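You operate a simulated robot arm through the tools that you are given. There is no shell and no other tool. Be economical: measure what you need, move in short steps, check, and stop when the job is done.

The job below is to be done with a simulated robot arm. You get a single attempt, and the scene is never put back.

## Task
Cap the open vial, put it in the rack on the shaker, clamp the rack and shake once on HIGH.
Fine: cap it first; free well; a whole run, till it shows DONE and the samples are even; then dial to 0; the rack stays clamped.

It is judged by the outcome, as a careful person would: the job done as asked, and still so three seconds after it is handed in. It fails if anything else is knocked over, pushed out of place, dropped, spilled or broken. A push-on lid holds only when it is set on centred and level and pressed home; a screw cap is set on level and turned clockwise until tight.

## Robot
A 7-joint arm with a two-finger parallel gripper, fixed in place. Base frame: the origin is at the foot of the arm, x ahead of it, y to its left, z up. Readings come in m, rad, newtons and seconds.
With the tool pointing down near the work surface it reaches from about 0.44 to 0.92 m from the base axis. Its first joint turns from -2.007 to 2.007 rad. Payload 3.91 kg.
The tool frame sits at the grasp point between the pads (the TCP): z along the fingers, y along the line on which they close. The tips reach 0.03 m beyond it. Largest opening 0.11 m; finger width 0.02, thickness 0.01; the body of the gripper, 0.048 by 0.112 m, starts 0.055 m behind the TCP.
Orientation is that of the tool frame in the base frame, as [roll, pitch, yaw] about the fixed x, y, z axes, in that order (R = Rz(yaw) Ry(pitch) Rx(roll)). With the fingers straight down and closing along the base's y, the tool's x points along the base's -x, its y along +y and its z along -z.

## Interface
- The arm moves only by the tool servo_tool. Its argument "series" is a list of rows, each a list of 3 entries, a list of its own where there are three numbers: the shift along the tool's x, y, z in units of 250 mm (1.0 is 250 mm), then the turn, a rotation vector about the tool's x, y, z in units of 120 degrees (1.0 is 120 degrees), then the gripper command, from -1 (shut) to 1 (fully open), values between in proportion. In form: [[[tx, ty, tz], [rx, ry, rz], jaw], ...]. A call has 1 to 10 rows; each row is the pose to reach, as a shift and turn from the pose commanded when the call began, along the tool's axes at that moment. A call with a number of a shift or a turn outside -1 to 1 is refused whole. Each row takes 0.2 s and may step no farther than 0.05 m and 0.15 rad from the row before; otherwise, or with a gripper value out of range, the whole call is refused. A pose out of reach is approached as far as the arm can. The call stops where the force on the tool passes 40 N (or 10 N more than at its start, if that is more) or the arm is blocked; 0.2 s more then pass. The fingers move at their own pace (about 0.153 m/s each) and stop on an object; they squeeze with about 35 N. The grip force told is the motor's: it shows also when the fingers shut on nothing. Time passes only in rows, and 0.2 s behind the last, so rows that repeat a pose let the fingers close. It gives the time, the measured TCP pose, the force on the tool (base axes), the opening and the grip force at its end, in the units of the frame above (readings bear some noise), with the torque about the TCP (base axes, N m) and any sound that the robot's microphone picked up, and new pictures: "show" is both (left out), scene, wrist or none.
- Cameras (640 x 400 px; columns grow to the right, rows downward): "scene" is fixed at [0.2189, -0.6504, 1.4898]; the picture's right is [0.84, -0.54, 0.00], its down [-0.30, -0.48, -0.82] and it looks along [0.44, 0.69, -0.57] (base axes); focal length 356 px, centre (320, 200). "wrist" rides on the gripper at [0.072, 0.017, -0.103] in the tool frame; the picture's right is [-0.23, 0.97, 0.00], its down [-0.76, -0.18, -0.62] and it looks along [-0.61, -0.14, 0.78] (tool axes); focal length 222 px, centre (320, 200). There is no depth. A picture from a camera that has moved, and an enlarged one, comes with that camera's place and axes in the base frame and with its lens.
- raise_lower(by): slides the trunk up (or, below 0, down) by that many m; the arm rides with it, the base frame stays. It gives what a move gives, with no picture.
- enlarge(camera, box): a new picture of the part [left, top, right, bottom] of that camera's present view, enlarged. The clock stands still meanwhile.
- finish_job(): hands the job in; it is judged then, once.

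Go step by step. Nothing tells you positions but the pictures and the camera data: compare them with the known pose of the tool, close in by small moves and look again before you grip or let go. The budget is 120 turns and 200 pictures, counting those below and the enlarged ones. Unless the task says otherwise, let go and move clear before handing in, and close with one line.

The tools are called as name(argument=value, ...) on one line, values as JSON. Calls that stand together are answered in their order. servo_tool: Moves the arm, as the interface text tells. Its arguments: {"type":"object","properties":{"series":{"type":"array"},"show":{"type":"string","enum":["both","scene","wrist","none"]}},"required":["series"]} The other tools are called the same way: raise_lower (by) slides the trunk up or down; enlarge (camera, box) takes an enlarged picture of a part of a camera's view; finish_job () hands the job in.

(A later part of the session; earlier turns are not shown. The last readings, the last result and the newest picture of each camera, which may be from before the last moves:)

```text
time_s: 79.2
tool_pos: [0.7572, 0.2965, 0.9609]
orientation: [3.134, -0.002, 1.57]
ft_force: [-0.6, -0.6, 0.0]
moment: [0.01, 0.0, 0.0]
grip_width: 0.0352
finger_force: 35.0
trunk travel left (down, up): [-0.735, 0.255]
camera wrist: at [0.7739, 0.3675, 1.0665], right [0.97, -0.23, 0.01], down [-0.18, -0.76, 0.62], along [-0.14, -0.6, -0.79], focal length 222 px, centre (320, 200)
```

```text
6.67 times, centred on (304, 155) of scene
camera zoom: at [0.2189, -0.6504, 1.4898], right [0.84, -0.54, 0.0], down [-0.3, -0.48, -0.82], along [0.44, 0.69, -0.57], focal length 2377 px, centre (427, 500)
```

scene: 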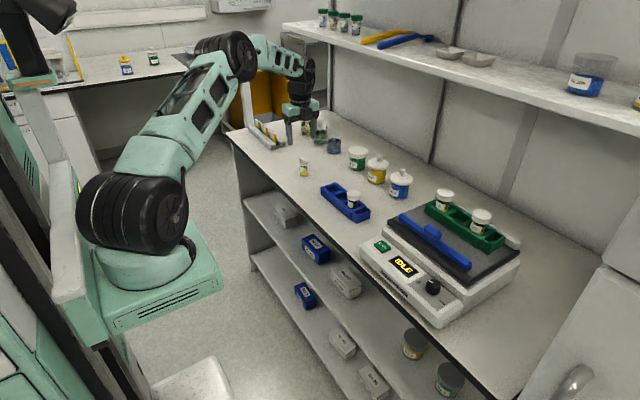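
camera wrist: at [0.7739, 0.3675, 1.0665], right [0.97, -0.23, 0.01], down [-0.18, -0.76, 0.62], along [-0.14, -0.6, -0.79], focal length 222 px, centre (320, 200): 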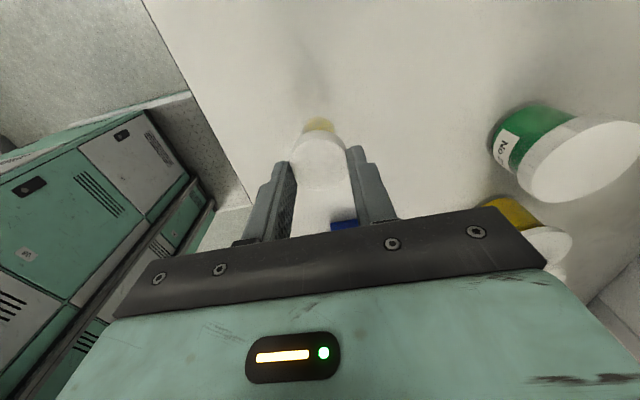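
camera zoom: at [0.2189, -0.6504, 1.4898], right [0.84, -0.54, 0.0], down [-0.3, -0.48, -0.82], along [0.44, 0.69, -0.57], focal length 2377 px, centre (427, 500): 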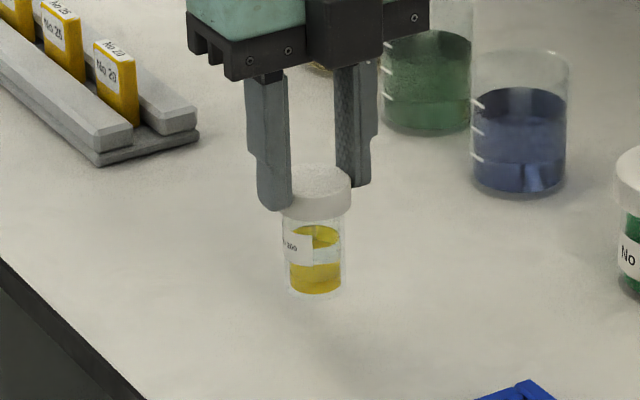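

Vial held; bottom is about 0.084 below the TCP. Lift and travel towards the shaker.

servo_tool(series=[[[0, 0, -0.19], [0, 0, 0], -1], [[0, 0, -0.38], [0, 0, 0], -1], [[0, 0, -0.56], [0, 0, 0], -1], [[-0.18, 0, -0.56], [0, 0, 0], -1], [[-0.36, 0, -0.56], [0, 0, 0], -1], [[-0.54, 0, -0.56], [0, 0, 0], -1], [[-0.72, 0, -0.56], [0, 0, 0], -1], [[-0.9, 0, -0.56], [0, 0, 0], -1]], show="none")

servo_tool(series=[[[-0.18, 0, 0], [0, 0, 0], -1], [[-0.36, 0, 0], [0, 0, 0], -1], [[-0.54, 0, 0], [0, 0, 0], -1], [[-0.54, 0, 0], [0, 0, 0], -1]], show="both")

```text
time_s: 81.0
tool_pos: [0.7544, 0.0711, 1.1011]
orientation: [3.136, -0.005, 1.572]
ft_force: [0.7, 0.4, -0.4]
moment: [-0.07, 0.0, 0.0]
grip_width: 0.0353
finger_force: 34.9
trunk travel left (down, up): [-0.735, 0.255]
```

```text
time_s: 82.0
tool_pos: [0.7564, -0.0643, 1.1007]
orientation: [3.136, -0.003, 1.572]
ft_force: [-0.5, 0.3, -1.6]
moment: [-0.02, 0.01, -0.03]
grip_width: 0.0355
finger_force: 35.7
trunk travel left (down, up): [-0.735, 0.255]
camera wrist: at [0.7732, 0.0068, 1.205], right [0.97, -0.23, 0.01], down [-0.18, -0.76, 0.62], along [-0.14, -0.6, -0.79], focal length 222 px, centre (320, 200)
```

scene: 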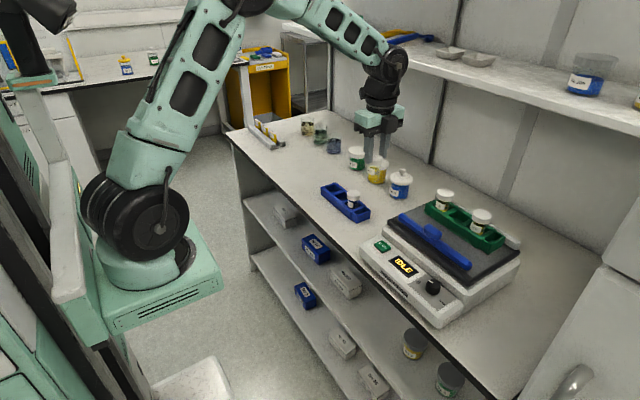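
wrist: 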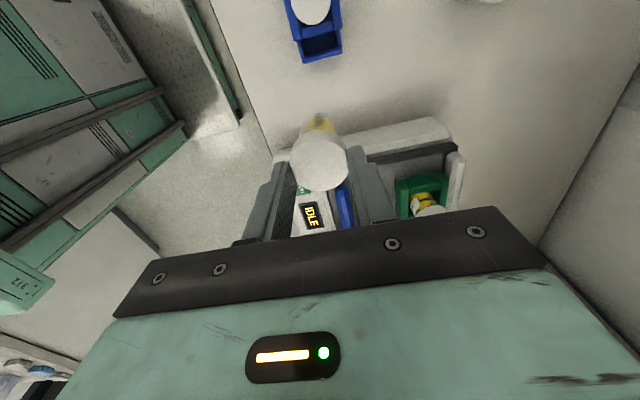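

servo_tool(series=[[[-0.15, 0.05, -0.05], [0, 0, 0], -1], [[-0.3, 0.1, -0.08], [0, 0, 0], -1], [[-0.45, 0.15, -0.08], [0, 0, 0], -1], [[-0.5, 0.18, -0.08], [0, 0, 0], -1], [[-0.5, 0.18, -0.08], [0, 0, 0], -1]], show="both")

enlarge(camera="scene", box=[380, 150, 540, 280])

```text
time_s: 83.2
tool_pos: [0.802, -0.1891, 1.1202]
orientation: [3.135, -0.005, 1.571]
ft_force: [0.3, -0.3, -0.2]
moment: [0.01, 0.02, -0.01]
grip_width: 0.0352
finger_force: 34.5
trunk travel left (down, up): [-0.735, 0.255]
camera wrist: at [0.8189, -0.1187, 1.2245], right [0.97, -0.23, 0.01], down [-0.18, -0.76, 0.62], along [-0.14, -0.6, -0.79], focal length 222 px, centre (320, 200)
```

scene: 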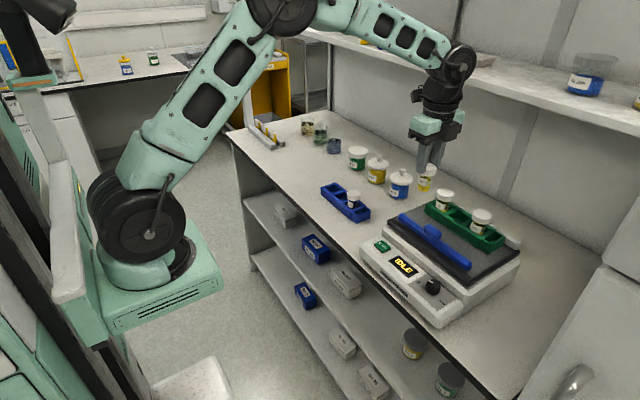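
wrist: 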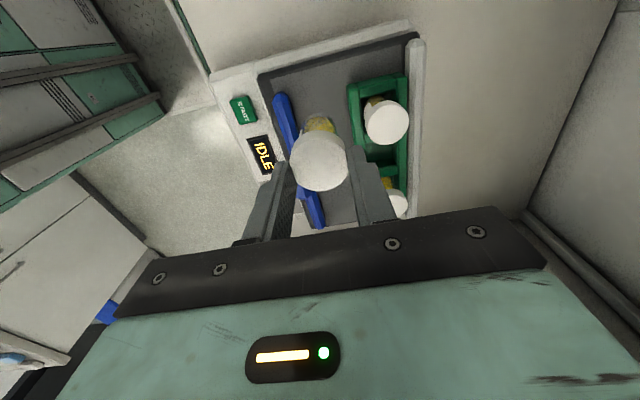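

```text
3.08 times, centred on (460, 215) of scene
camera zoom: at [0.2189, -0.6504, 1.4898], right [0.84, -0.54, 0.0], down [-0.3, -0.48, -0.82], along [0.44, 0.69, -0.57], focal length 1097 px, centre (-111, 154)
```

zoom: 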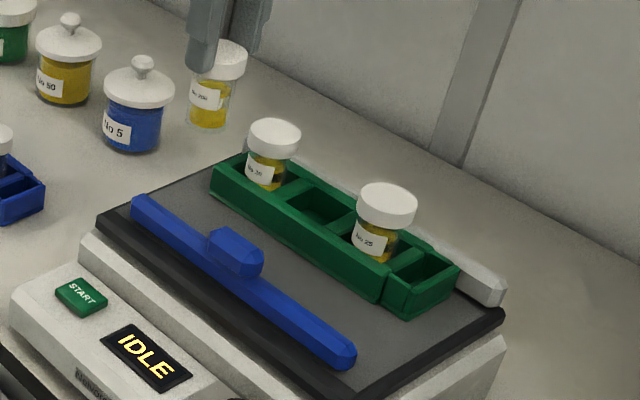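

enlarge(camera="wrist", box=[320, 60, 440, 220])

```text
2.50 times, centred on (380, 140) of wrist
camera zoom: at [0.8189, -0.1187, 1.2245], right [0.97, -0.23, 0.01], down [-0.18, -0.76, 0.62], along [-0.14, -0.6, -0.79], focal length 555 px, centre (170, 350)
```

zoom: 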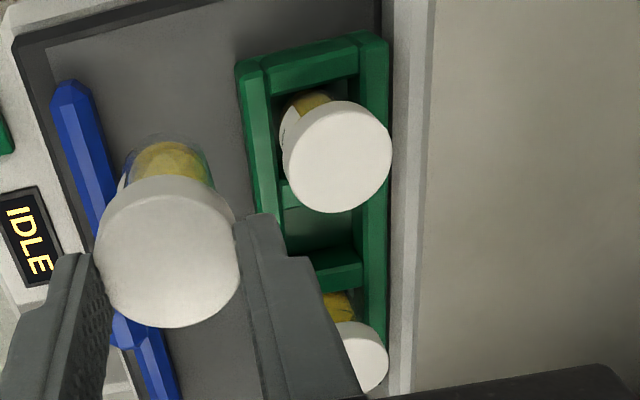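

Neighbouring cap tops are at z≈1.006; the free middle well is at about (0.866, -0.260). Hovering over it.

servo_tool(series=[[[-0.1, 0.13, -0.02], [0, 0, 0], -1], [[-0.2, 0.256, -0.02], [0, 0, 0], -1], [[-0.284, 0.256, -0.02], [0, 0, 0], -1], [[-0.284, 0.256, -0.02], [0, 0, 0], -1]], show="wrist")

enlarge(camera="scene", box=[400, 140, 528, 260])

enlarge(camera="wrist", box=[250, 60, 390, 200])

```text
time_s: 84.2
tool_pos: [0.8657, -0.2592, 1.1246]
orientation: [3.138, -0.004, 1.573]
ft_force: [-0.4, 0.3, -0.1]
moment: [0.03, 0.01, -0.04]
grip_width: 0.0352
finger_force: 34.9
trunk travel left (down, up): [-0.735, 0.255]
camera wrist: at [0.8824, -0.1886, 1.2302], right [0.97, -0.23, 0.0], down [-0.18, -0.76, 0.62], along [-0.14, -0.6, -0.79], focal length 222 px, centre (320, 200)
```

wrist: 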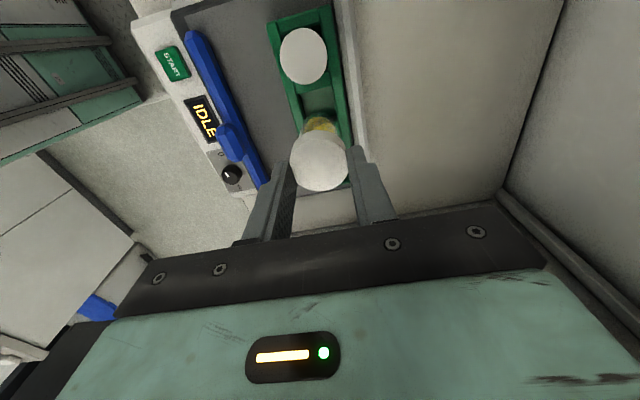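

```text
3.33 times, centred on (464, 200) of scene
camera zoom: at [0.2189, -0.6504, 1.4898], right [0.84, -0.54, 0.0], down [-0.3, -0.48, -0.82], along [0.44, 0.69, -0.57], focal length 1188 px, centre (-160, 200)
```

zoom: 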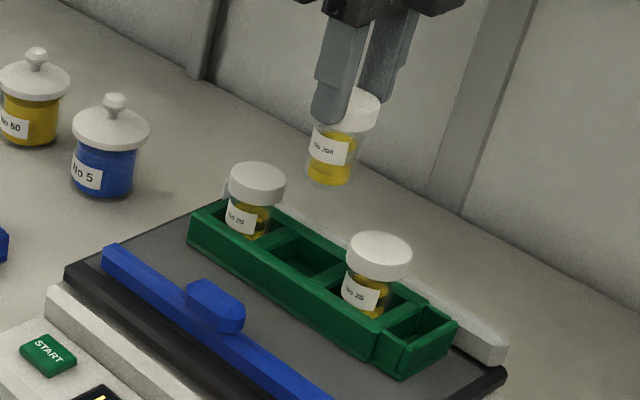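

```text
2.86 times, centred on (320, 130) of wrist
camera zoom: at [0.8824, -0.1886, 1.2302], right [0.97, -0.23, 0.0], down [-0.18, -0.76, 0.62], along [-0.14, -0.6, -0.79], focal length 635 px, centre (320, 400)
```

zoom: 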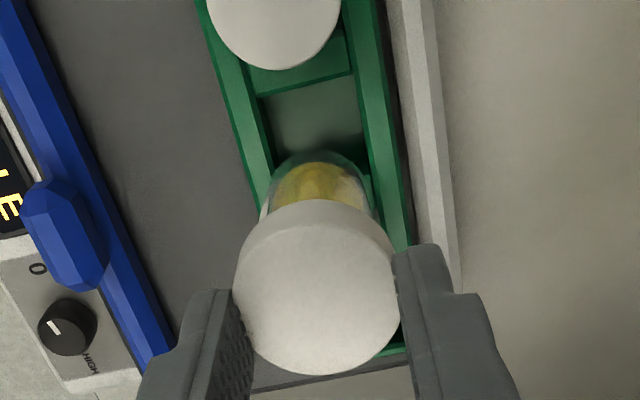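

servo_tool(series=[[[-0.02, -0.003, 0.1], [0, 0, 0], -1], [[-0.02, -0.003, 0.2], [0, 0, 0], -1], [[-0.02, -0.003, 0.28], [0, 0, 0], -1], [[-0.02, -0.003, 0.28], [0, 0, 0], -1]], show="wrist")

enlarge(camera="scene", box=[400, 160, 528, 260])

enlarge(camera="wrist", box=[250, 60, 390, 200])

```text
time_s: 85.2
tool_pos: [0.8645, -0.2639, 1.0598]
orientation: [3.127, -0.003, 1.572]
ft_force: [-1.3, 1.1, 29.5]
moment: [-0.34, 0.13, -0.03]
grip_width: 0.035
finger_force: 35.1
trunk travel left (down, up): [-0.735, 0.255]
camera wrist: at [0.881, -0.1933, 1.1652], right [0.97, -0.23, 0.01], down [-0.19, -0.76, 0.62], along [-0.13, -0.6, -0.79], focal length 222 px, centre (320, 200)
```

wrist: 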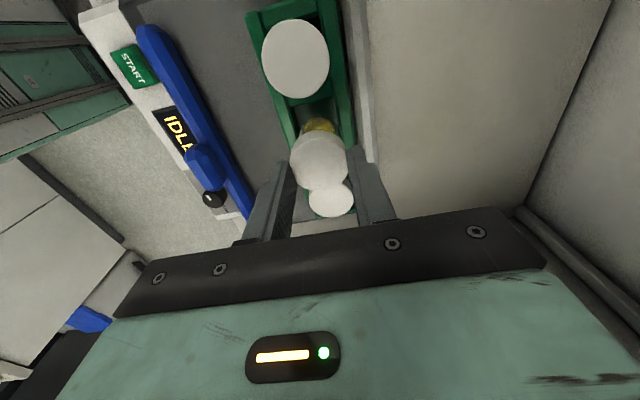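

```text
4.00 times, centred on (464, 210) of scene
camera zoom: at [0.2189, -0.6504, 1.4898], right [0.84, -0.54, 0.0], down [-0.3, -0.48, -0.82], along [0.44, 0.69, -0.57], focal length 1426 px, centre (-256, 160)
```

zoom: 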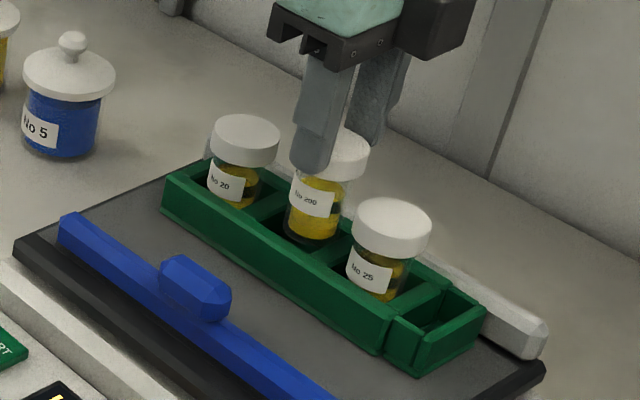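

```text
2.86 times, centred on (320, 130) of wrist
camera zoom: at [0.881, -0.1933, 1.1652], right [0.97, -0.23, 0.01], down [-0.19, -0.76, 0.62], along [-0.13, -0.6, -0.79], focal length 635 px, centre (320, 400)
```

zoom: 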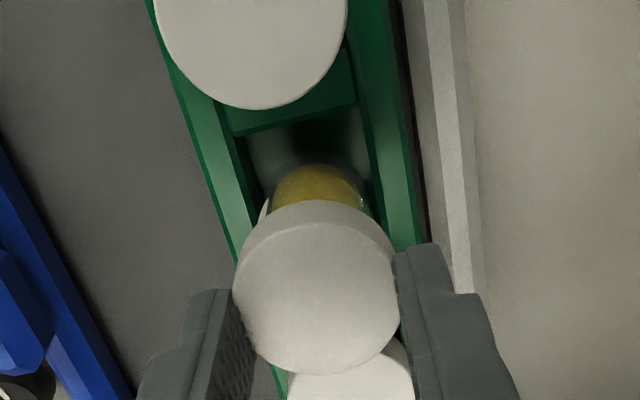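

It touched the divider on the -y side (moment agrees). Lift a little, shift +y by 4.5 mm, and try gently.

servo_tool(series=[[[0, 0, -0.05], [0, 0, 0], -1], [[0.018, 0, -0.05], [0, 0, 0], -1], [[0.018, 0, 0.0], [0, 0, 0], -1], [[0.018, 0, 0.02], [0, 0, 0], -1], [[0.018, 0, 0.035], [0, 0, 0], -1]], show="none")

enlarge(camera="scene", box=[400, 160, 528, 260])

```text
time_s: 86.4
tool_pos: [0.8646, -0.2617, 1.0468]
orientation: [3.136, -0.005, 1.569]
ft_force: [-0.4, 0.1, 0.3]
moment: [-0.03, 0.01, 0.02]
grip_width: 0.035
finger_force: 34.6
trunk travel left (down, up): [-0.735, 0.255]
```

```text
4.00 times, centred on (464, 210) of scene
camera zoom: at [0.2189, -0.6504, 1.4898], right [0.84, -0.54, 0.0], down [-0.3, -0.48, -0.82], along [0.44, 0.69, -0.57], focal length 1426 px, centre (-256, 160)
```

zoom: 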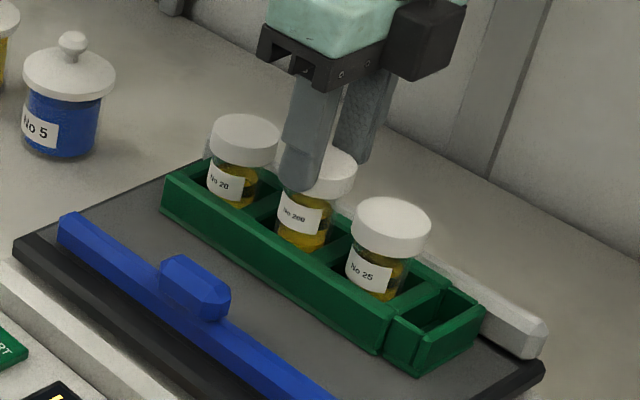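

It's going in. Continue slowly to the floor.

servo_tool(series=[[[0, 0, 0.02], [0, 0, 0], -1], [[0, 0, 0.04], [0, 0, 0], -1], [[0, 0, 0.06], [0, 0, 0], -1], [[0, 0, 0.075], [0, 0, 0], -1], [[0, 0, 0.088], [0, 0, 0], -1], [[0, 0, 0.1], [0, 0, 0], -1]], show="none")

enlarge(camera="scene", box=[400, 160, 528, 260])

```text
time_s: 87.8
tool_pos: [0.8654, -0.2592, 1.0253]
orientation: [3.13, -0.002, 1.573]
ft_force: [1.0, -0.6, 34.2]
moment: [0.01, 0.03, 0.03]
grip_width: 0.0353
finger_force: 34.9
trunk travel left (down, up): [-0.735, 0.255]
```

```text
4.00 times, centred on (464, 210) of scene
camera zoom: at [0.2189, -0.6504, 1.4898], right [0.84, -0.54, 0.0], down [-0.3, -0.48, -0.82], along [0.44, 0.69, -0.57], focal length 1426 px, centre (-256, 160)
```

zoom: 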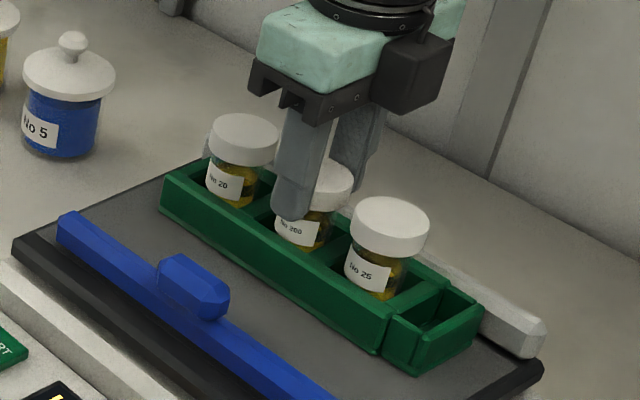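

Vial is on the well floor, level with its neighbours. Release and rise.

servo_tool(series=[[[0, 0, -0.008], [0, 0, 0], -1], [[0, 0, -0.008], [0, 0, 0], 0], [[0, 0, -0.008], [0, 0, 0], 0.2], [[0, 0, -0.008], [0, 0, 0], 0.2], [[0, 0, -0.15], [0, 0, 0], 0.2], [[0, 0, -0.3], [0, 0, 0], 0.2], [[-0.05, -0.15, -0.35], [0, 0, 0], 0.2], [[-0.05, -0.33, -0.35], [0, 0, 0], 0.2]], show="both")

enlarge(camera="scene", box=[370, 170, 530, 310])

enlarge(camera="wrist", box=[230, 60, 450, 240])

```text
time_s: 89.6
tool_pos: [0.7824, -0.2727, 1.1077]
orientation: [3.133, -0.003, 1.573]
ft_force: [0.8, 0.4, -0.5]
moment: [0.0, 0.06, 0.04]
grip_width: 0.0658
finger_force: 0.0
trunk travel left (down, up): [-0.735, 0.255]
camera wrist: at [0.799, -0.202, 1.2124], right [0.97, -0.23, 0.01], down [-0.18, -0.76, 0.62], along [-0.14, -0.6, -0.79], focal length 222 px, centre (320, 200)
```

scene: 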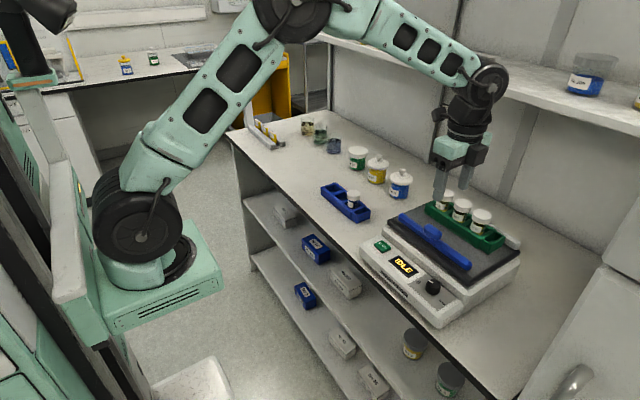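
wrist: 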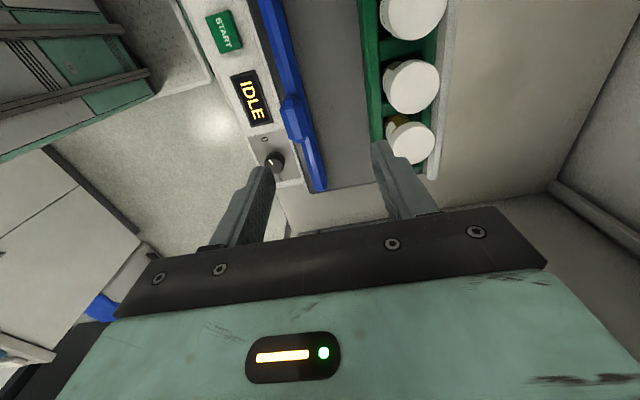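

```text
2.86 times, centred on (450, 240) of scene
camera zoom: at [0.2189, -0.6504, 1.4898], right [0.84, -0.54, 0.0], down [-0.3, -0.48, -0.82], along [0.44, 0.69, -0.57], focal length 1019 px, centre (-51, 86)
```

zoom: 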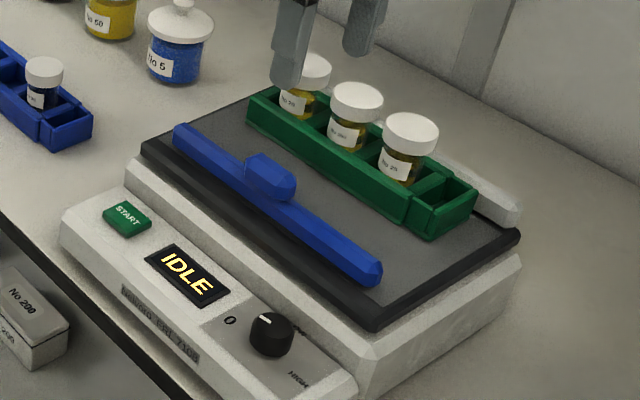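

```text
2.22 times, centred on (340, 150) of wrist
camera zoom: at [0.799, -0.202, 1.2124], right [0.97, -0.23, 0.01], down [-0.18, -0.76, 0.62], along [-0.14, -0.6, -0.79], focal length 494 px, centre (276, 311)
```

zoom: 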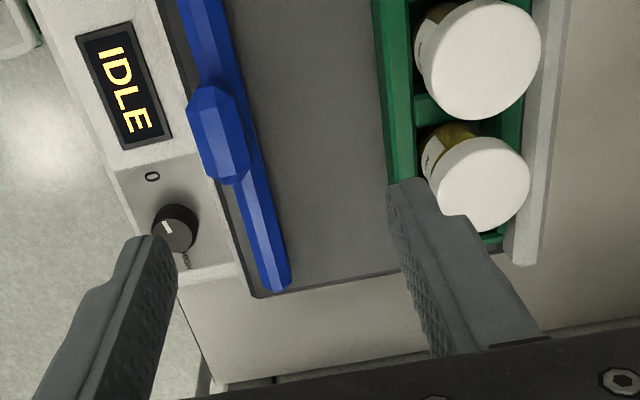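

Vial is in place. The blue clamp's knob is at about (0.755, -0.273, 0.97); I'll close the fingers and go behind it (−x side) to push it against the rack.

servo_tool(series=[[[0, -0.13, 0], [0, 0, 0], -1], [[0, -0.26, 0], [0, 0, 0], -1], [[0, -0.28, 0.12], [0, 0, 0], -1], [[0, -0.28, 0.22], [0, 0, 0], -1], [[0, -0.28, 0.22], [0, 0, 0], -1]], show="wrist")

enlarge(camera="wrist", box=[230, 60, 450, 240])

enlarge(camera="scene", box=[370, 170, 530, 310])

```text
time_s: 90.8
tool_pos: [0.7133, -0.2741, 1.0518]
orientation: [3.136, -0.005, 1.573]
ft_force: [-0.2, 0.7, 1.2]
moment: [-0.03, -0.01, -0.03]
grip_width: 0.0
finger_force: 35.0
trunk travel left (down, up): [-0.735, 0.255]
camera wrist: at [0.7297, -0.203, 1.1564], right [0.97, -0.23, 0.01], down [-0.18, -0.76, 0.62], along [-0.14, -0.6, -0.79], focal length 222 px, centre (320, 200)
```

wrist: 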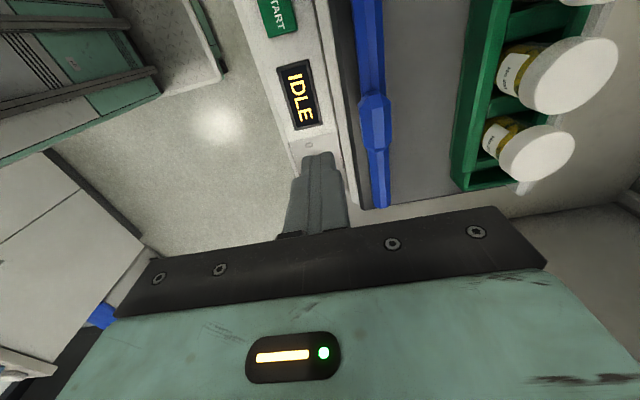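

```text
2.22 times, centred on (340, 150) of wrist
camera zoom: at [0.7297, -0.203, 1.1564], right [0.97, -0.23, 0.01], down [-0.18, -0.76, 0.62], along [-0.14, -0.6, -0.79], focal length 494 px, centre (276, 311)
```

zoom: 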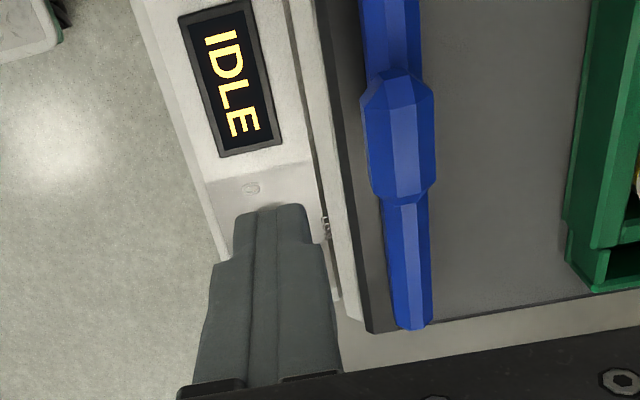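

```text
2.86 times, centred on (450, 240) of scene
camera zoom: at [0.2189, -0.6504, 1.4898], right [0.84, -0.54, 0.0], down [-0.3, -0.48, -0.82], along [0.44, 0.69, -0.57], focal length 1019 px, centre (-51, 86)
```

zoom: 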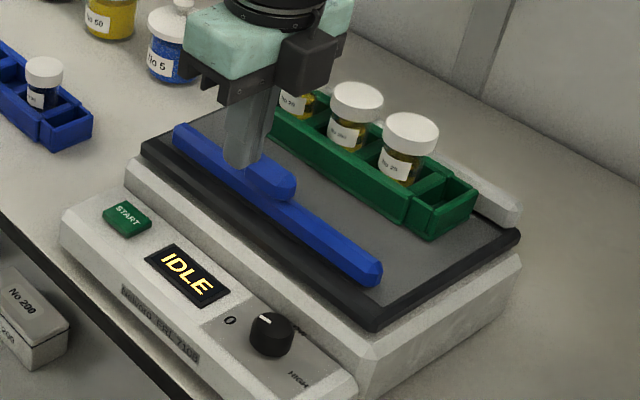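

servo_tool(series=[[[0.01, 0, 0.13], [0, 0, 0], -1], [[0.01, 0, 0.24], [0, 0, 0], -1], [[0.01, 0, 0.26], [0, 0, 0], -1], [[0.01, 0.06, 0.26], [0, 0, 0], -1], [[0.01, 0.1, 0.26], [0, 0, 0], -1], [[0.01, 0.14, 0.26], [0, 0, 0], -1]], show="wrist")

enlarge(camera="scene", box=[370, 170, 530, 310])

```text
time_s: 92.2
tool_pos: [0.7477, -0.2716, 0.9879]
orientation: [3.133, -0.003, 1.571]
ft_force: [-1.8, 0.5, -0.9]
moment: [0.04, 0.04, 0.0]
grip_width: 0.0
finger_force: 35.0
trunk travel left (down, up): [-0.735, 0.255]
camera wrist: at [0.7651, -0.1998, 1.0928], right [0.97, -0.23, 0.01], down [-0.18, -0.76, 0.62], along [-0.14, -0.6, -0.79], focal length 222 px, centre (320, 200)
```

wrist: 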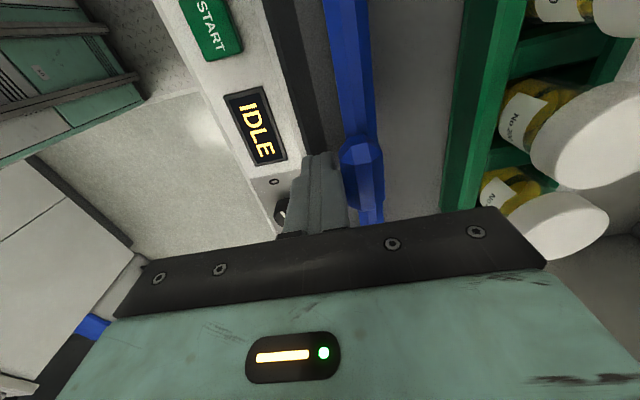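

```text
2.86 times, centred on (450, 240) of scene
camera zoom: at [0.2189, -0.6504, 1.4898], right [0.84, -0.54, 0.0], down [-0.3, -0.48, -0.82], along [0.44, 0.69, -0.57], focal length 1019 px, centre (-51, 86)
```

zoom: 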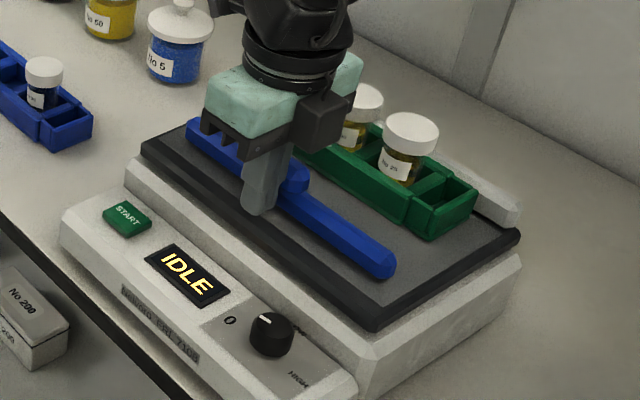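

The clamp slides. Continue pushing until it meets the rack.

servo_tool(series=[[[0, 0.03, 0], [0, 0, 0], -1], [[0, 0.06, 0], [0, 0, 0], -1], [[0, 0.09, 0], [0, 0, 0], -1], [[0, 0.12, 0], [0, 0, 0], -1], [[0, 0.15, 0], [0, 0, 0], -1], [[0, 0.18, 0], [0, 0, 0], -1], [[0, 0.21, 0], [0, 0, 0], -1], [[0, 0.24, 0], [0, 0, 0], -1]], show="wrist")

enlarge(camera="scene", box=[370, 170, 530, 310])

```text
time_s: 94.1
tool_pos: [0.8018, -0.272, 0.9867]
orientation: [-3.13, -0.007, 1.568]
ft_force: [-16.3, 2.2, 5.9]
moment: [0.08, -0.3, 0.18]
grip_width: 0.0
finger_force: 35.1
trunk travel left (down, up): [-0.735, 0.255]
stopped in row 8: the force on the tool passed its limit at 42 N (the readings are from after the stop); the commanded pose is now the measured one
camera wrist: at [0.8203, -0.2013, 1.0918], right [0.97, -0.23, -0.01], down [-0.17, -0.77, 0.62], along [-0.15, -0.6, -0.78], focal length 222 px, centre (320, 200)
```

wrist: 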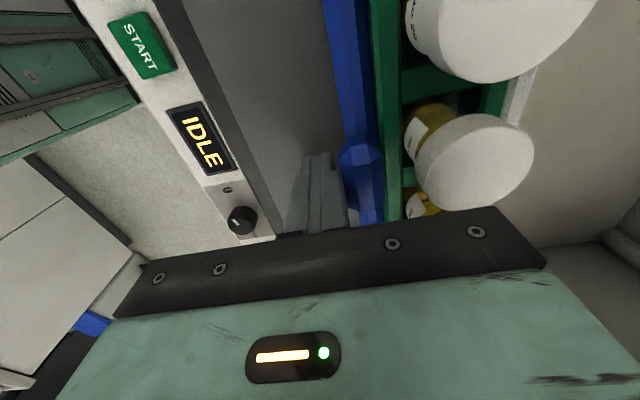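

```text
2.86 times, centred on (450, 240) of scene
camera zoom: at [0.2189, -0.6504, 1.4898], right [0.84, -0.54, 0.0], down [-0.3, -0.48, -0.82], along [0.44, 0.69, -0.57], focal length 1019 px, centre (-51, 86)
```

zoom: 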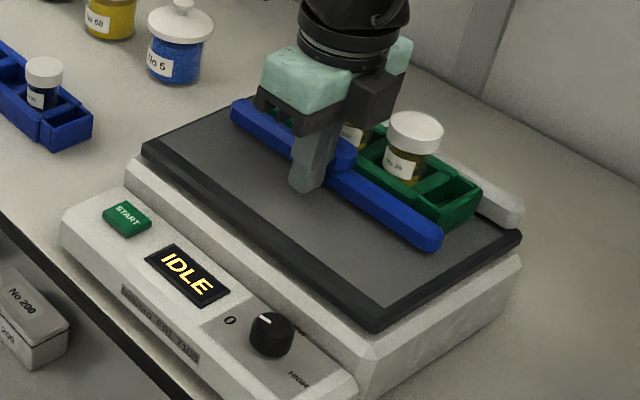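

servo_tool(series=[[[0, 0.012, 0], [0, 0, 0], -1], [[0, 0.024, 0], [0, 0, 0], -1], [[0, 0.036, 0], [0, 0, 0], -1], [[0, 0.048, 0], [0, 0, 0], -1]], show="none")

servo_tool(series=[[[0, -0.06, 0], [0, 0, 0], -1], [[0, -0.16, -0.05], [0, 0, 0], -1], [[0, -0.3, -0.2], [0, 0, 0], -1], [[0, -0.36, -0.36], [0, 0, 0], -1], [[0, -0.36, -0.36], [0, 0, 0], -1]], show="wrist")

enlarge(camera="scene", box=[370, 170, 530, 310])

enlarge(camera="wrist", box=[200, 0, 520, 200])

```text
time_s: 94.6
tool_pos: [0.8013, -0.2741, 0.9873]
orientation: [-3.119, -0.006, 1.567]
ft_force: [-19.2, 2.9, 8.1]
moment: [0.05, -0.38, 0.22]
grip_width: 0.0
finger_force: 35.2
trunk travel left (down, up): [-0.735, 0.255]
stopped in row 2: the force on the tool passed its limit at 48 N (the readings are from after the stop); the commanded pose is now the measured one
```

```text
refused: row 3 steps farther than a row can; nothing moved
```

```text
2.86 times, centred on (450, 240) of scene
camera zoom: at [0.2189, -0.6504, 1.4898], right [0.84, -0.54, 0.0], down [-0.3, -0.48, -0.82], along [0.44, 0.69, -0.57], focal length 1019 px, centre (-51, 86)
```

zoom: 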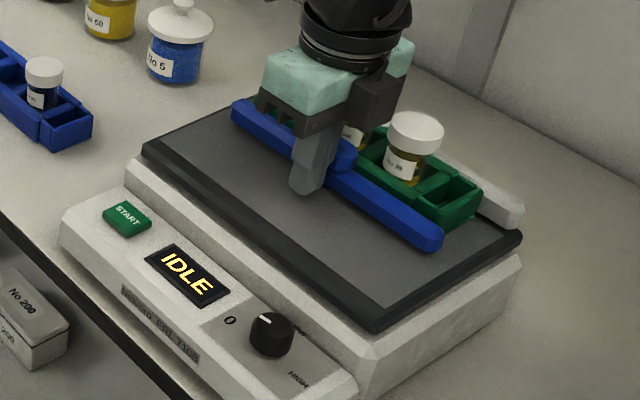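

```text
2.00 times, centred on (360, 100) of wrist
camera zoom: at [0.8215, -0.2023, 1.0902], right [0.97, -0.23, -0.02], down [-0.17, -0.77, 0.62], along [-0.16, -0.6, -0.78], focal length 444 px, centre (240, 400)
```

zoom: 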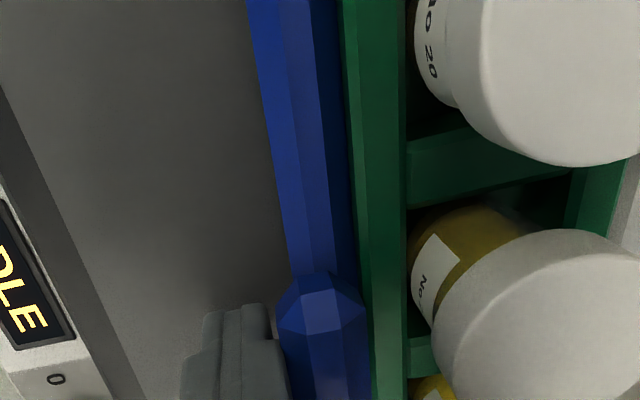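

Back off and check that the clamp stays.

servo_tool(series=[[[0, -0.06, 0], [-0.0107, 0, 0], -1], [[0, -0.16, -0.05], [-0.0107, 0, 0], -1], [[0, -0.26, -0.2], [-0.0107, 0, 0], -1], [[0, -0.34, -0.36], [-0.0107, 0, 0], -1], [[0, -0.34, -0.36], [-0.0107, 0, 0], -1]], show="wrist")

enlarge(camera="scene", box=[370, 170, 530, 310])

enlarge(camera="wrist", box=[200, 0, 520, 200])

```text
time_s: 95.8
tool_pos: [0.7202, -0.2741, 1.0772]
orientation: [3.136, -0.008, 1.567]
ft_force: [0.7, -0.1, 0.2]
moment: [-0.03, 0.02, 0.03]
grip_width: 0.0
finger_force: 34.5
trunk travel left (down, up): [-0.735, 0.255]
camera wrist: at [0.7374, -0.2033, 1.1817], right [0.97, -0.23, 0.0], down [-0.18, -0.77, 0.62], along [-0.14, -0.6, -0.79], focal length 222 px, centre (320, 200)
```

wrist: 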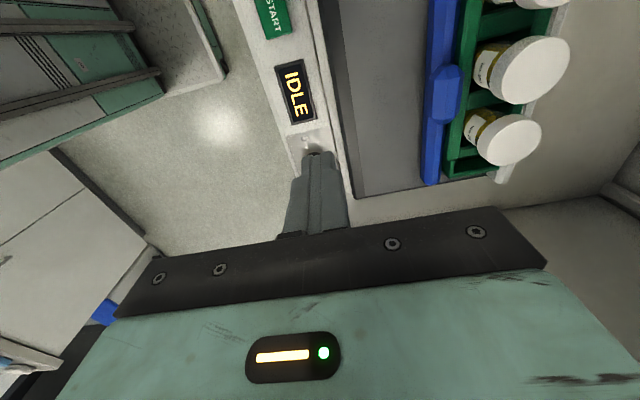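

```text
2.86 times, centred on (450, 240) of scene
camera zoom: at [0.2189, -0.6504, 1.4898], right [0.84, -0.54, 0.0], down [-0.3, -0.48, -0.82], along [0.44, 0.69, -0.57], focal length 1019 px, centre (-51, 86)
```

zoom: 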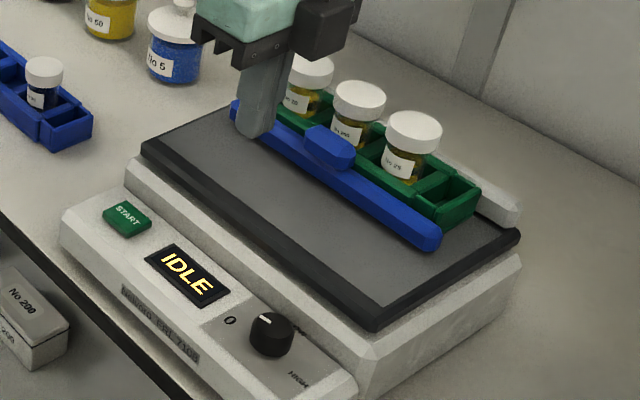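

```text
2.00 times, centred on (360, 100) of wrist
camera zoom: at [0.7374, -0.2033, 1.1817], right [0.97, -0.23, 0.0], down [-0.18, -0.77, 0.62], along [-0.14, -0.6, -0.79], focal length 444 px, centre (240, 400)
```

zoom: 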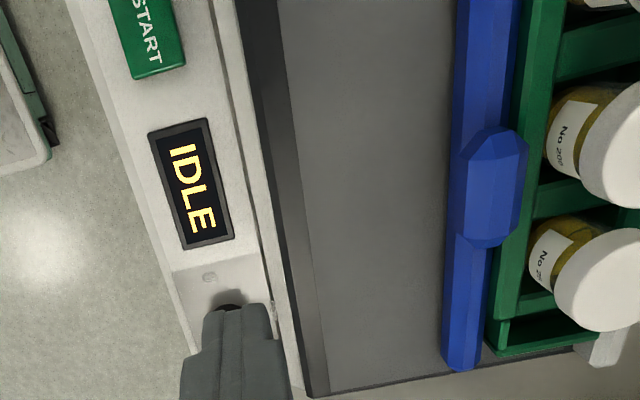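

The clamp stays put. Now the dial: zoom in on the panel.

enlarge(camera="scene", box=[365, 230, 485, 320])

enlarge(camera="scene", box=[415, 265, 463, 305])

```text
4.44 times, centred on (425, 275) of scene
camera zoom: at [0.2189, -0.6504, 1.4898], right [0.84, -0.54, 0.0], down [-0.3, -0.48, -0.82], along [0.44, 0.69, -0.57], focal length 1585 px, centre (-147, -133)
```

zoom: 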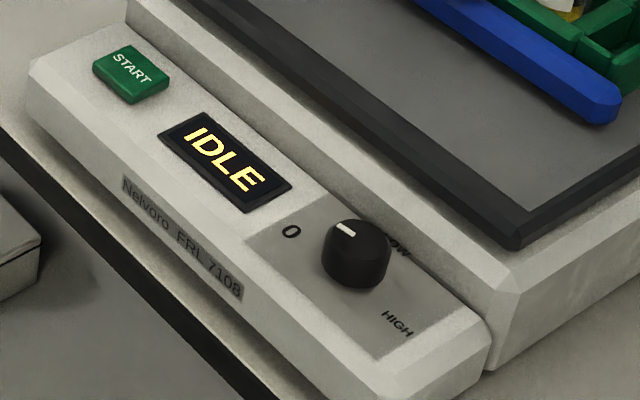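

```text
10.00 times, centred on (439, 285) of scene
camera zoom: at [0.2189, -0.6504, 1.4898], right [0.84, -0.54, 0.0], down [-0.3, -0.48, -0.82], along [0.44, 0.69, -0.57], focal length 3565 px, centre (-870, -650)
```

zoom: 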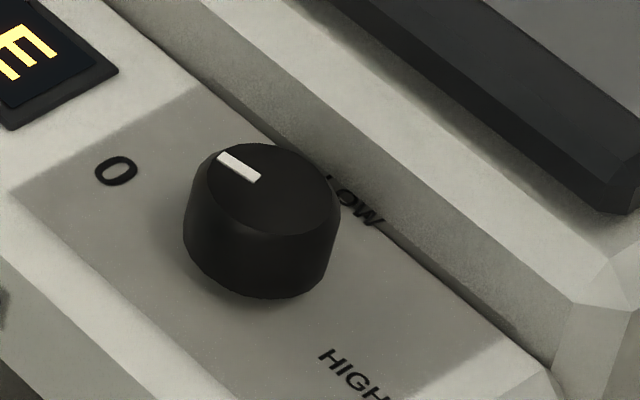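

0 is towards +y, LOW towards +x, HIGH towards -y: about 180–200° clockwise. I'll turn the tool to close along y and view the dial from above.

servo_tool(series=[[[-0.05, -0.02, 0], [0, 0, -0.07], -1], [[-0.1, -0.04, 0], [0, 0, -0.14], -1], [[-0.15, -0.06, 0], [0, 0, -0.21], -1], [[-0.2, -0.08, 0], [0, 0, -0.28], -1], [[-0.25, -0.1, 0], [0, 0, -0.35], -1], [[-0.284, -0.1, 0.0], [0, 0, -0.42], 0], [[-0.284, -0.1, 0.0], [0, 0, -0.49], 0], [[-0.284, -0.1, 0.0], [0, 0, -0.56], 0], [[-0.284, -0.1, 0.0], [0, 0, -0.63], 0.2], [[-0.284, -0.1, 0.1], [0, 0, -0.7], 0.2]], show="both")

enlarge(camera="wrist", box=[220, 40, 420, 180])

```text
time_s: 98.0
tool_pos: [0.6947, -0.3436, 1.0521]
orientation: [3.134, 0.005, 3.037]
ft_force: [-0.5, 0.7, 0.4]
moment: [0.0, -0.01, 0.0]
grip_width: 0.0659
finger_force: 0.0
trunk travel left (down, up): [-0.735, 0.255]
camera wrist: at [0.625, -0.3212, 1.1553], right [0.33, 0.94, 0.01], down [0.74, -0.26, 0.63], along [0.59, -0.2, -0.78], focal length 222 px, centre (320, 200)
```

scene: 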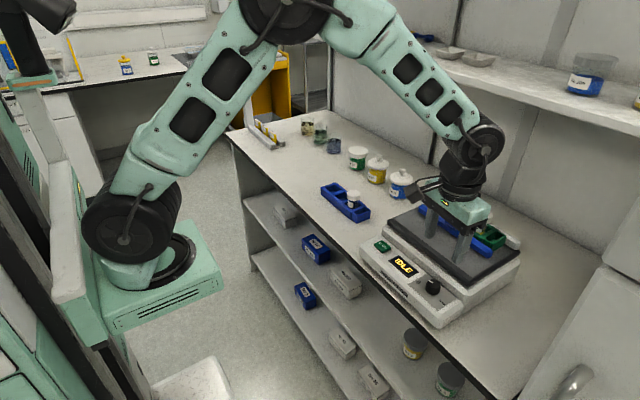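
wrist: 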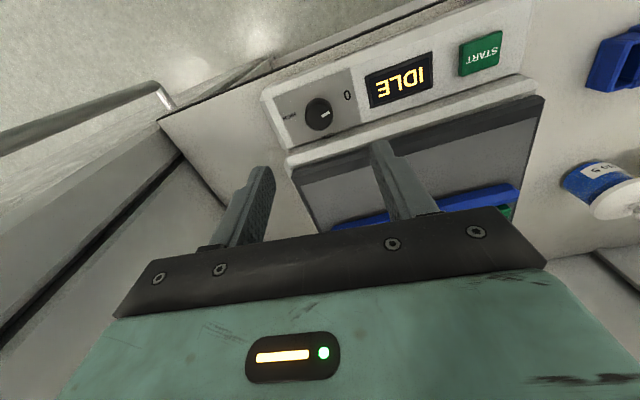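

```text
2.86 times, centred on (320, 110) of wrist
camera zoom: at [0.625, -0.3212, 1.1553], right [0.33, 0.94, 0.01], down [0.74, -0.26, 0.63], along [0.59, -0.2, -0.78], focal length 635 px, centre (320, 457)
```

zoom: 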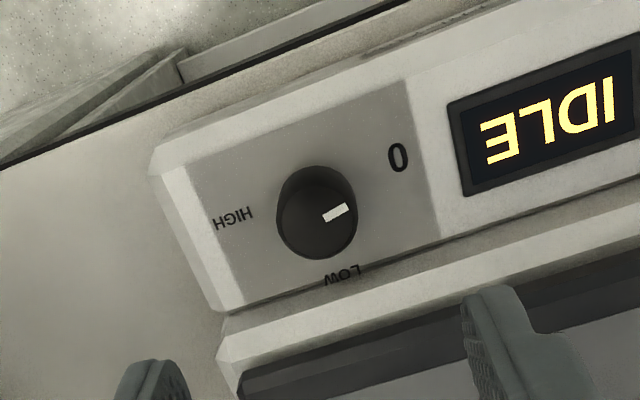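

Dial centre is about (0.700, -0.346), top z≈0.91; 0 and HIGH are opposite. I'll turn it in two 90° grips with the closing axis near y, clear of the housing step.

servo_tool(series=[[[-0.022, -0.009, 0], [0, 0, -0.07], 0.2], [[-0.022, -0.009, 0], [0, 0, -0.14], 0.2], [[-0.022, -0.009, 0], [0, 0, -0.21], 0.2], [[-0.022, -0.009, 0], [0, 0, -0.28], 0.2], [[-0.022, -0.009, 0.1], [0, 0, -0.35], 0.2], [[-0.022, -0.009, 0.25], [0, 0, -0.41], 0.2], [[-0.022, -0.009, 0.35], [0, 0, -0.427], 0.2], [[-0.022, -0.009, 0.35], [0, 0, -0.427], 0.2]], show="both")

enlarge(camera="wrist", box=[220, 60, 420, 200])

enlarge(camera="scene", box=[405, 235, 469, 305])

```text
time_s: 99.8
tool_pos: [0.7016, -0.3453, 0.9656]
orientation: [3.14, 0.009, -2.354]
ft_force: [-0.3, 0.2, -0.4]
moment: [0.0, -0.04, -0.03]
grip_width: 0.0658
finger_force: 0.0
trunk travel left (down, up): [-0.735, 0.255]
camera wrist: at [0.6386, -0.3864, 1.0678], right [-0.53, 0.85, 0.0], down [0.66, 0.41, 0.63], along [0.53, 0.34, -0.78], focal length 222 px, centre (320, 200)
```

scene: 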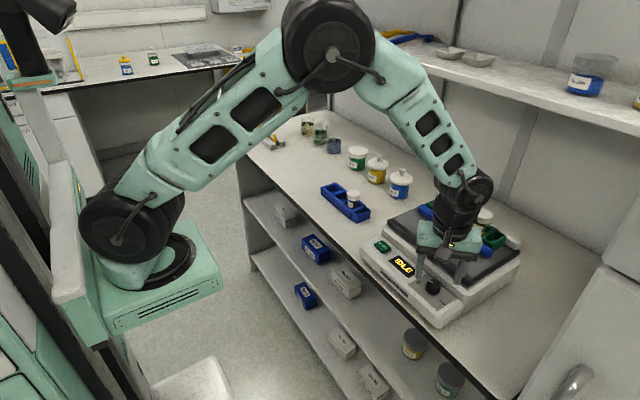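
wrist: 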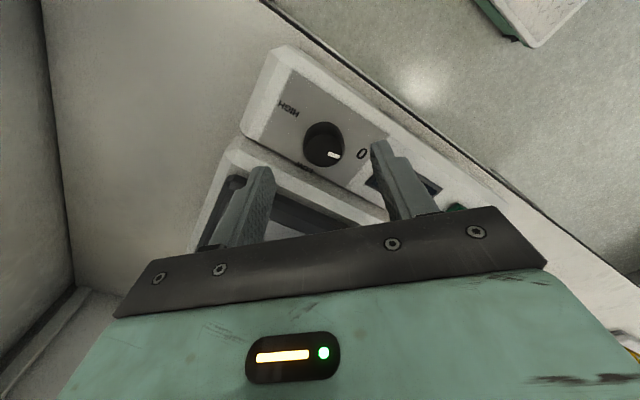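

```text
2.86 times, centred on (320, 130) of wrist
camera zoom: at [0.6386, -0.3864, 1.0678], right [-0.53, 0.85, 0.0], down [0.66, 0.41, 0.63], along [0.53, 0.34, -0.78], focal length 635 px, centre (320, 400)
```

zoom: 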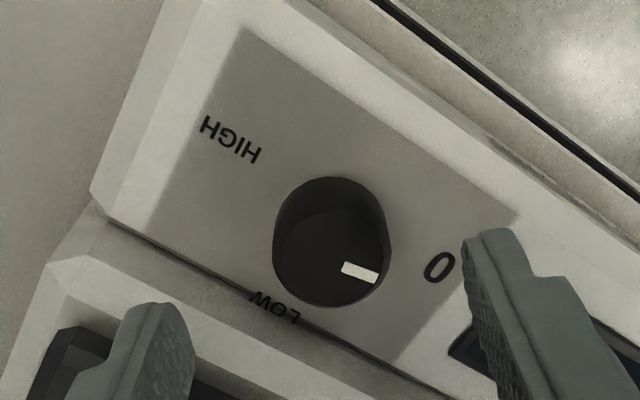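

```text
5.71 times, centred on (437, 270) of scene
camera zoom: at [0.2189, -0.6504, 1.4898], right [0.84, -0.54, 0.0], down [-0.3, -0.48, -0.82], along [0.44, 0.69, -0.57], focal length 2037 px, centre (-349, -200)
```

zoom: 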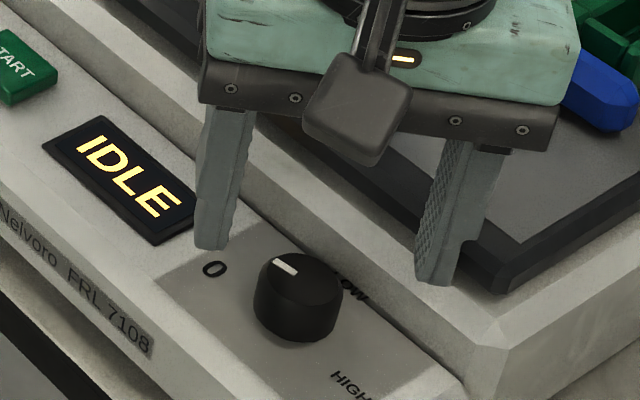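

servo_tool(series=[[[0, 0.014, 0], [0, 0, 0.062], -0.2], [[0, 0.014, 0], [0, 0, 0.124], -0.2], [[0, 0.014, 0.08], [0, 0, 0.124], -0.2], [[0, 0.014, 0.14], [0, 0, 0.124], -0.2], [[0, 0.014, 0.155], [0, 0, 0.124], -0.2], [[0, 0.014, 0.155], [0, 0, 0.124], -0.2]], show="wrist")

enlarge(camera="scene", box=[405, 245, 469, 305])

enlarge(camera="wrist", box=[250, 100, 390, 220])

```text
time_s: 101.0
tool_pos: [0.6997, -0.345, 0.9319]
orientation: [-3.138, 0.009, -2.615]
ft_force: [-7.2, 1.0, 21.5]
moment: [0.48, 0.73, 0.13]
grip_width: 0.0461
finger_force: 2.4
trunk travel left (down, up): [-0.735, 0.255]
stopped in row 5: the force on the tool passed its limit at 46 N (the readings are from after the stop); the commanded pose is now the measured one
camera wrist: at [0.6279, -0.3683, 1.0352], right [-0.29, 0.96, 0.0], down [0.74, 0.23, 0.63], along [0.6, 0.18, -0.78], focal length 222 px, centre (320, 200)
```

wrist: 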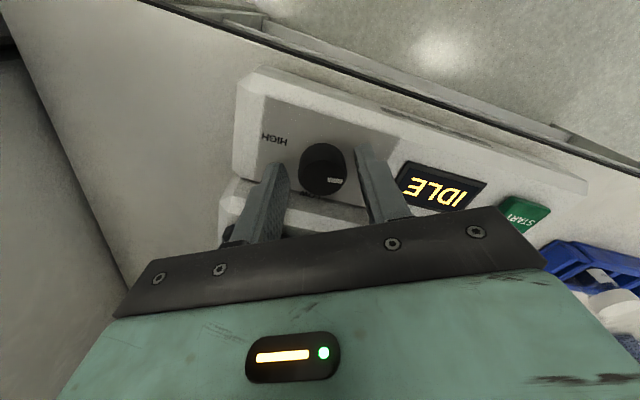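

```text
6.67 times, centred on (437, 275) of scene
camera zoom: at [0.2189, -0.6504, 1.4898], right [0.84, -0.54, 0.0], down [-0.3, -0.48, -0.82], along [0.44, 0.69, -0.57], focal length 2377 px, centre (-460, -300)
```

zoom: 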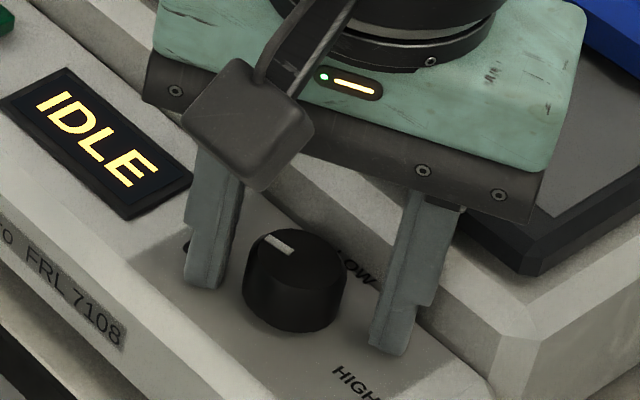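

```text
3.33 times, centred on (320, 160) of wrist
camera zoom: at [0.6279, -0.3683, 1.0352], right [-0.29, 0.96, 0.0], down [0.74, 0.23, 0.63], along [0.6, 0.18, -0.78], focal length 740 px, centre (320, 333)
```

zoom: 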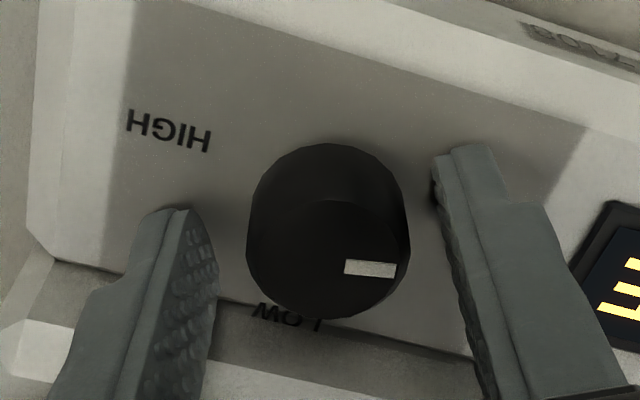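

The tips touch the panel (z≈0.90) with the dial well between the fingers. Raise 3 mm, grip, and turn clockwise 60°.

servo_tool(series=[[[0, 0, -0.014], [0, 0, 0], -0.2], [[0, 0, -0.014], [0, 0, 0], -1], [[0, 0, -0.014], [0, 0, 0], -1], [[0, 0, -0.014], [0, 0, 0.07], -1], [[0, 0, -0.014], [0, 0, 0.14], -1], [[0, 0, -0.014], [0, 0, 0.21], -1], [[0, 0, -0.014], [0, 0, 0.28], -1], [[0, 0, -0.014], [0, 0, 0.35], -1], [[0, 0, -0.014], [0, 0, 0.42], -1], [[0, 0, -0.014], [0, 0, 0.49], -1]], show="wrist")

enlarge(camera="wrist", box=[250, 100, 390, 220])

```text
time_s: 103.2
tool_pos: [0.6993, -0.3471, 0.9325]
orientation: [3.135, 0.005, 2.637]
ft_force: [-7.7, -0.6, -25.3]
moment: [-0.69, 0.06, 0.01]
grip_width: 0.0294
finger_force: 45.0
trunk travel left (down, up): [-0.735, 0.255]
camera wrist: at [0.6443, -0.2976, 1.0361], right [0.67, 0.74, 0.01], down [0.58, -0.53, 0.63], along [0.47, -0.41, -0.78], focal length 222 px, centre (320, 200)
```

wrist: 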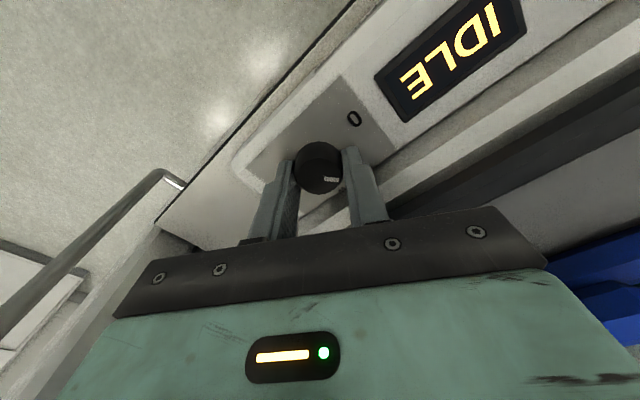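

```text
3.33 times, centred on (320, 160) of wrist
camera zoom: at [0.6443, -0.2976, 1.0361], right [0.67, 0.74, 0.01], down [0.58, -0.53, 0.63], along [0.47, -0.41, -0.78], focal length 740 px, centre (320, 333)
```

zoom: 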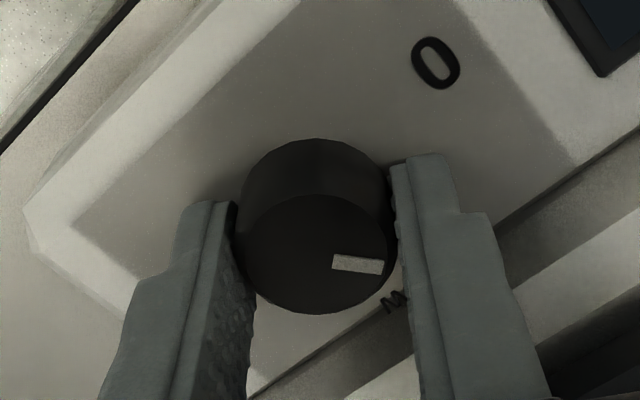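

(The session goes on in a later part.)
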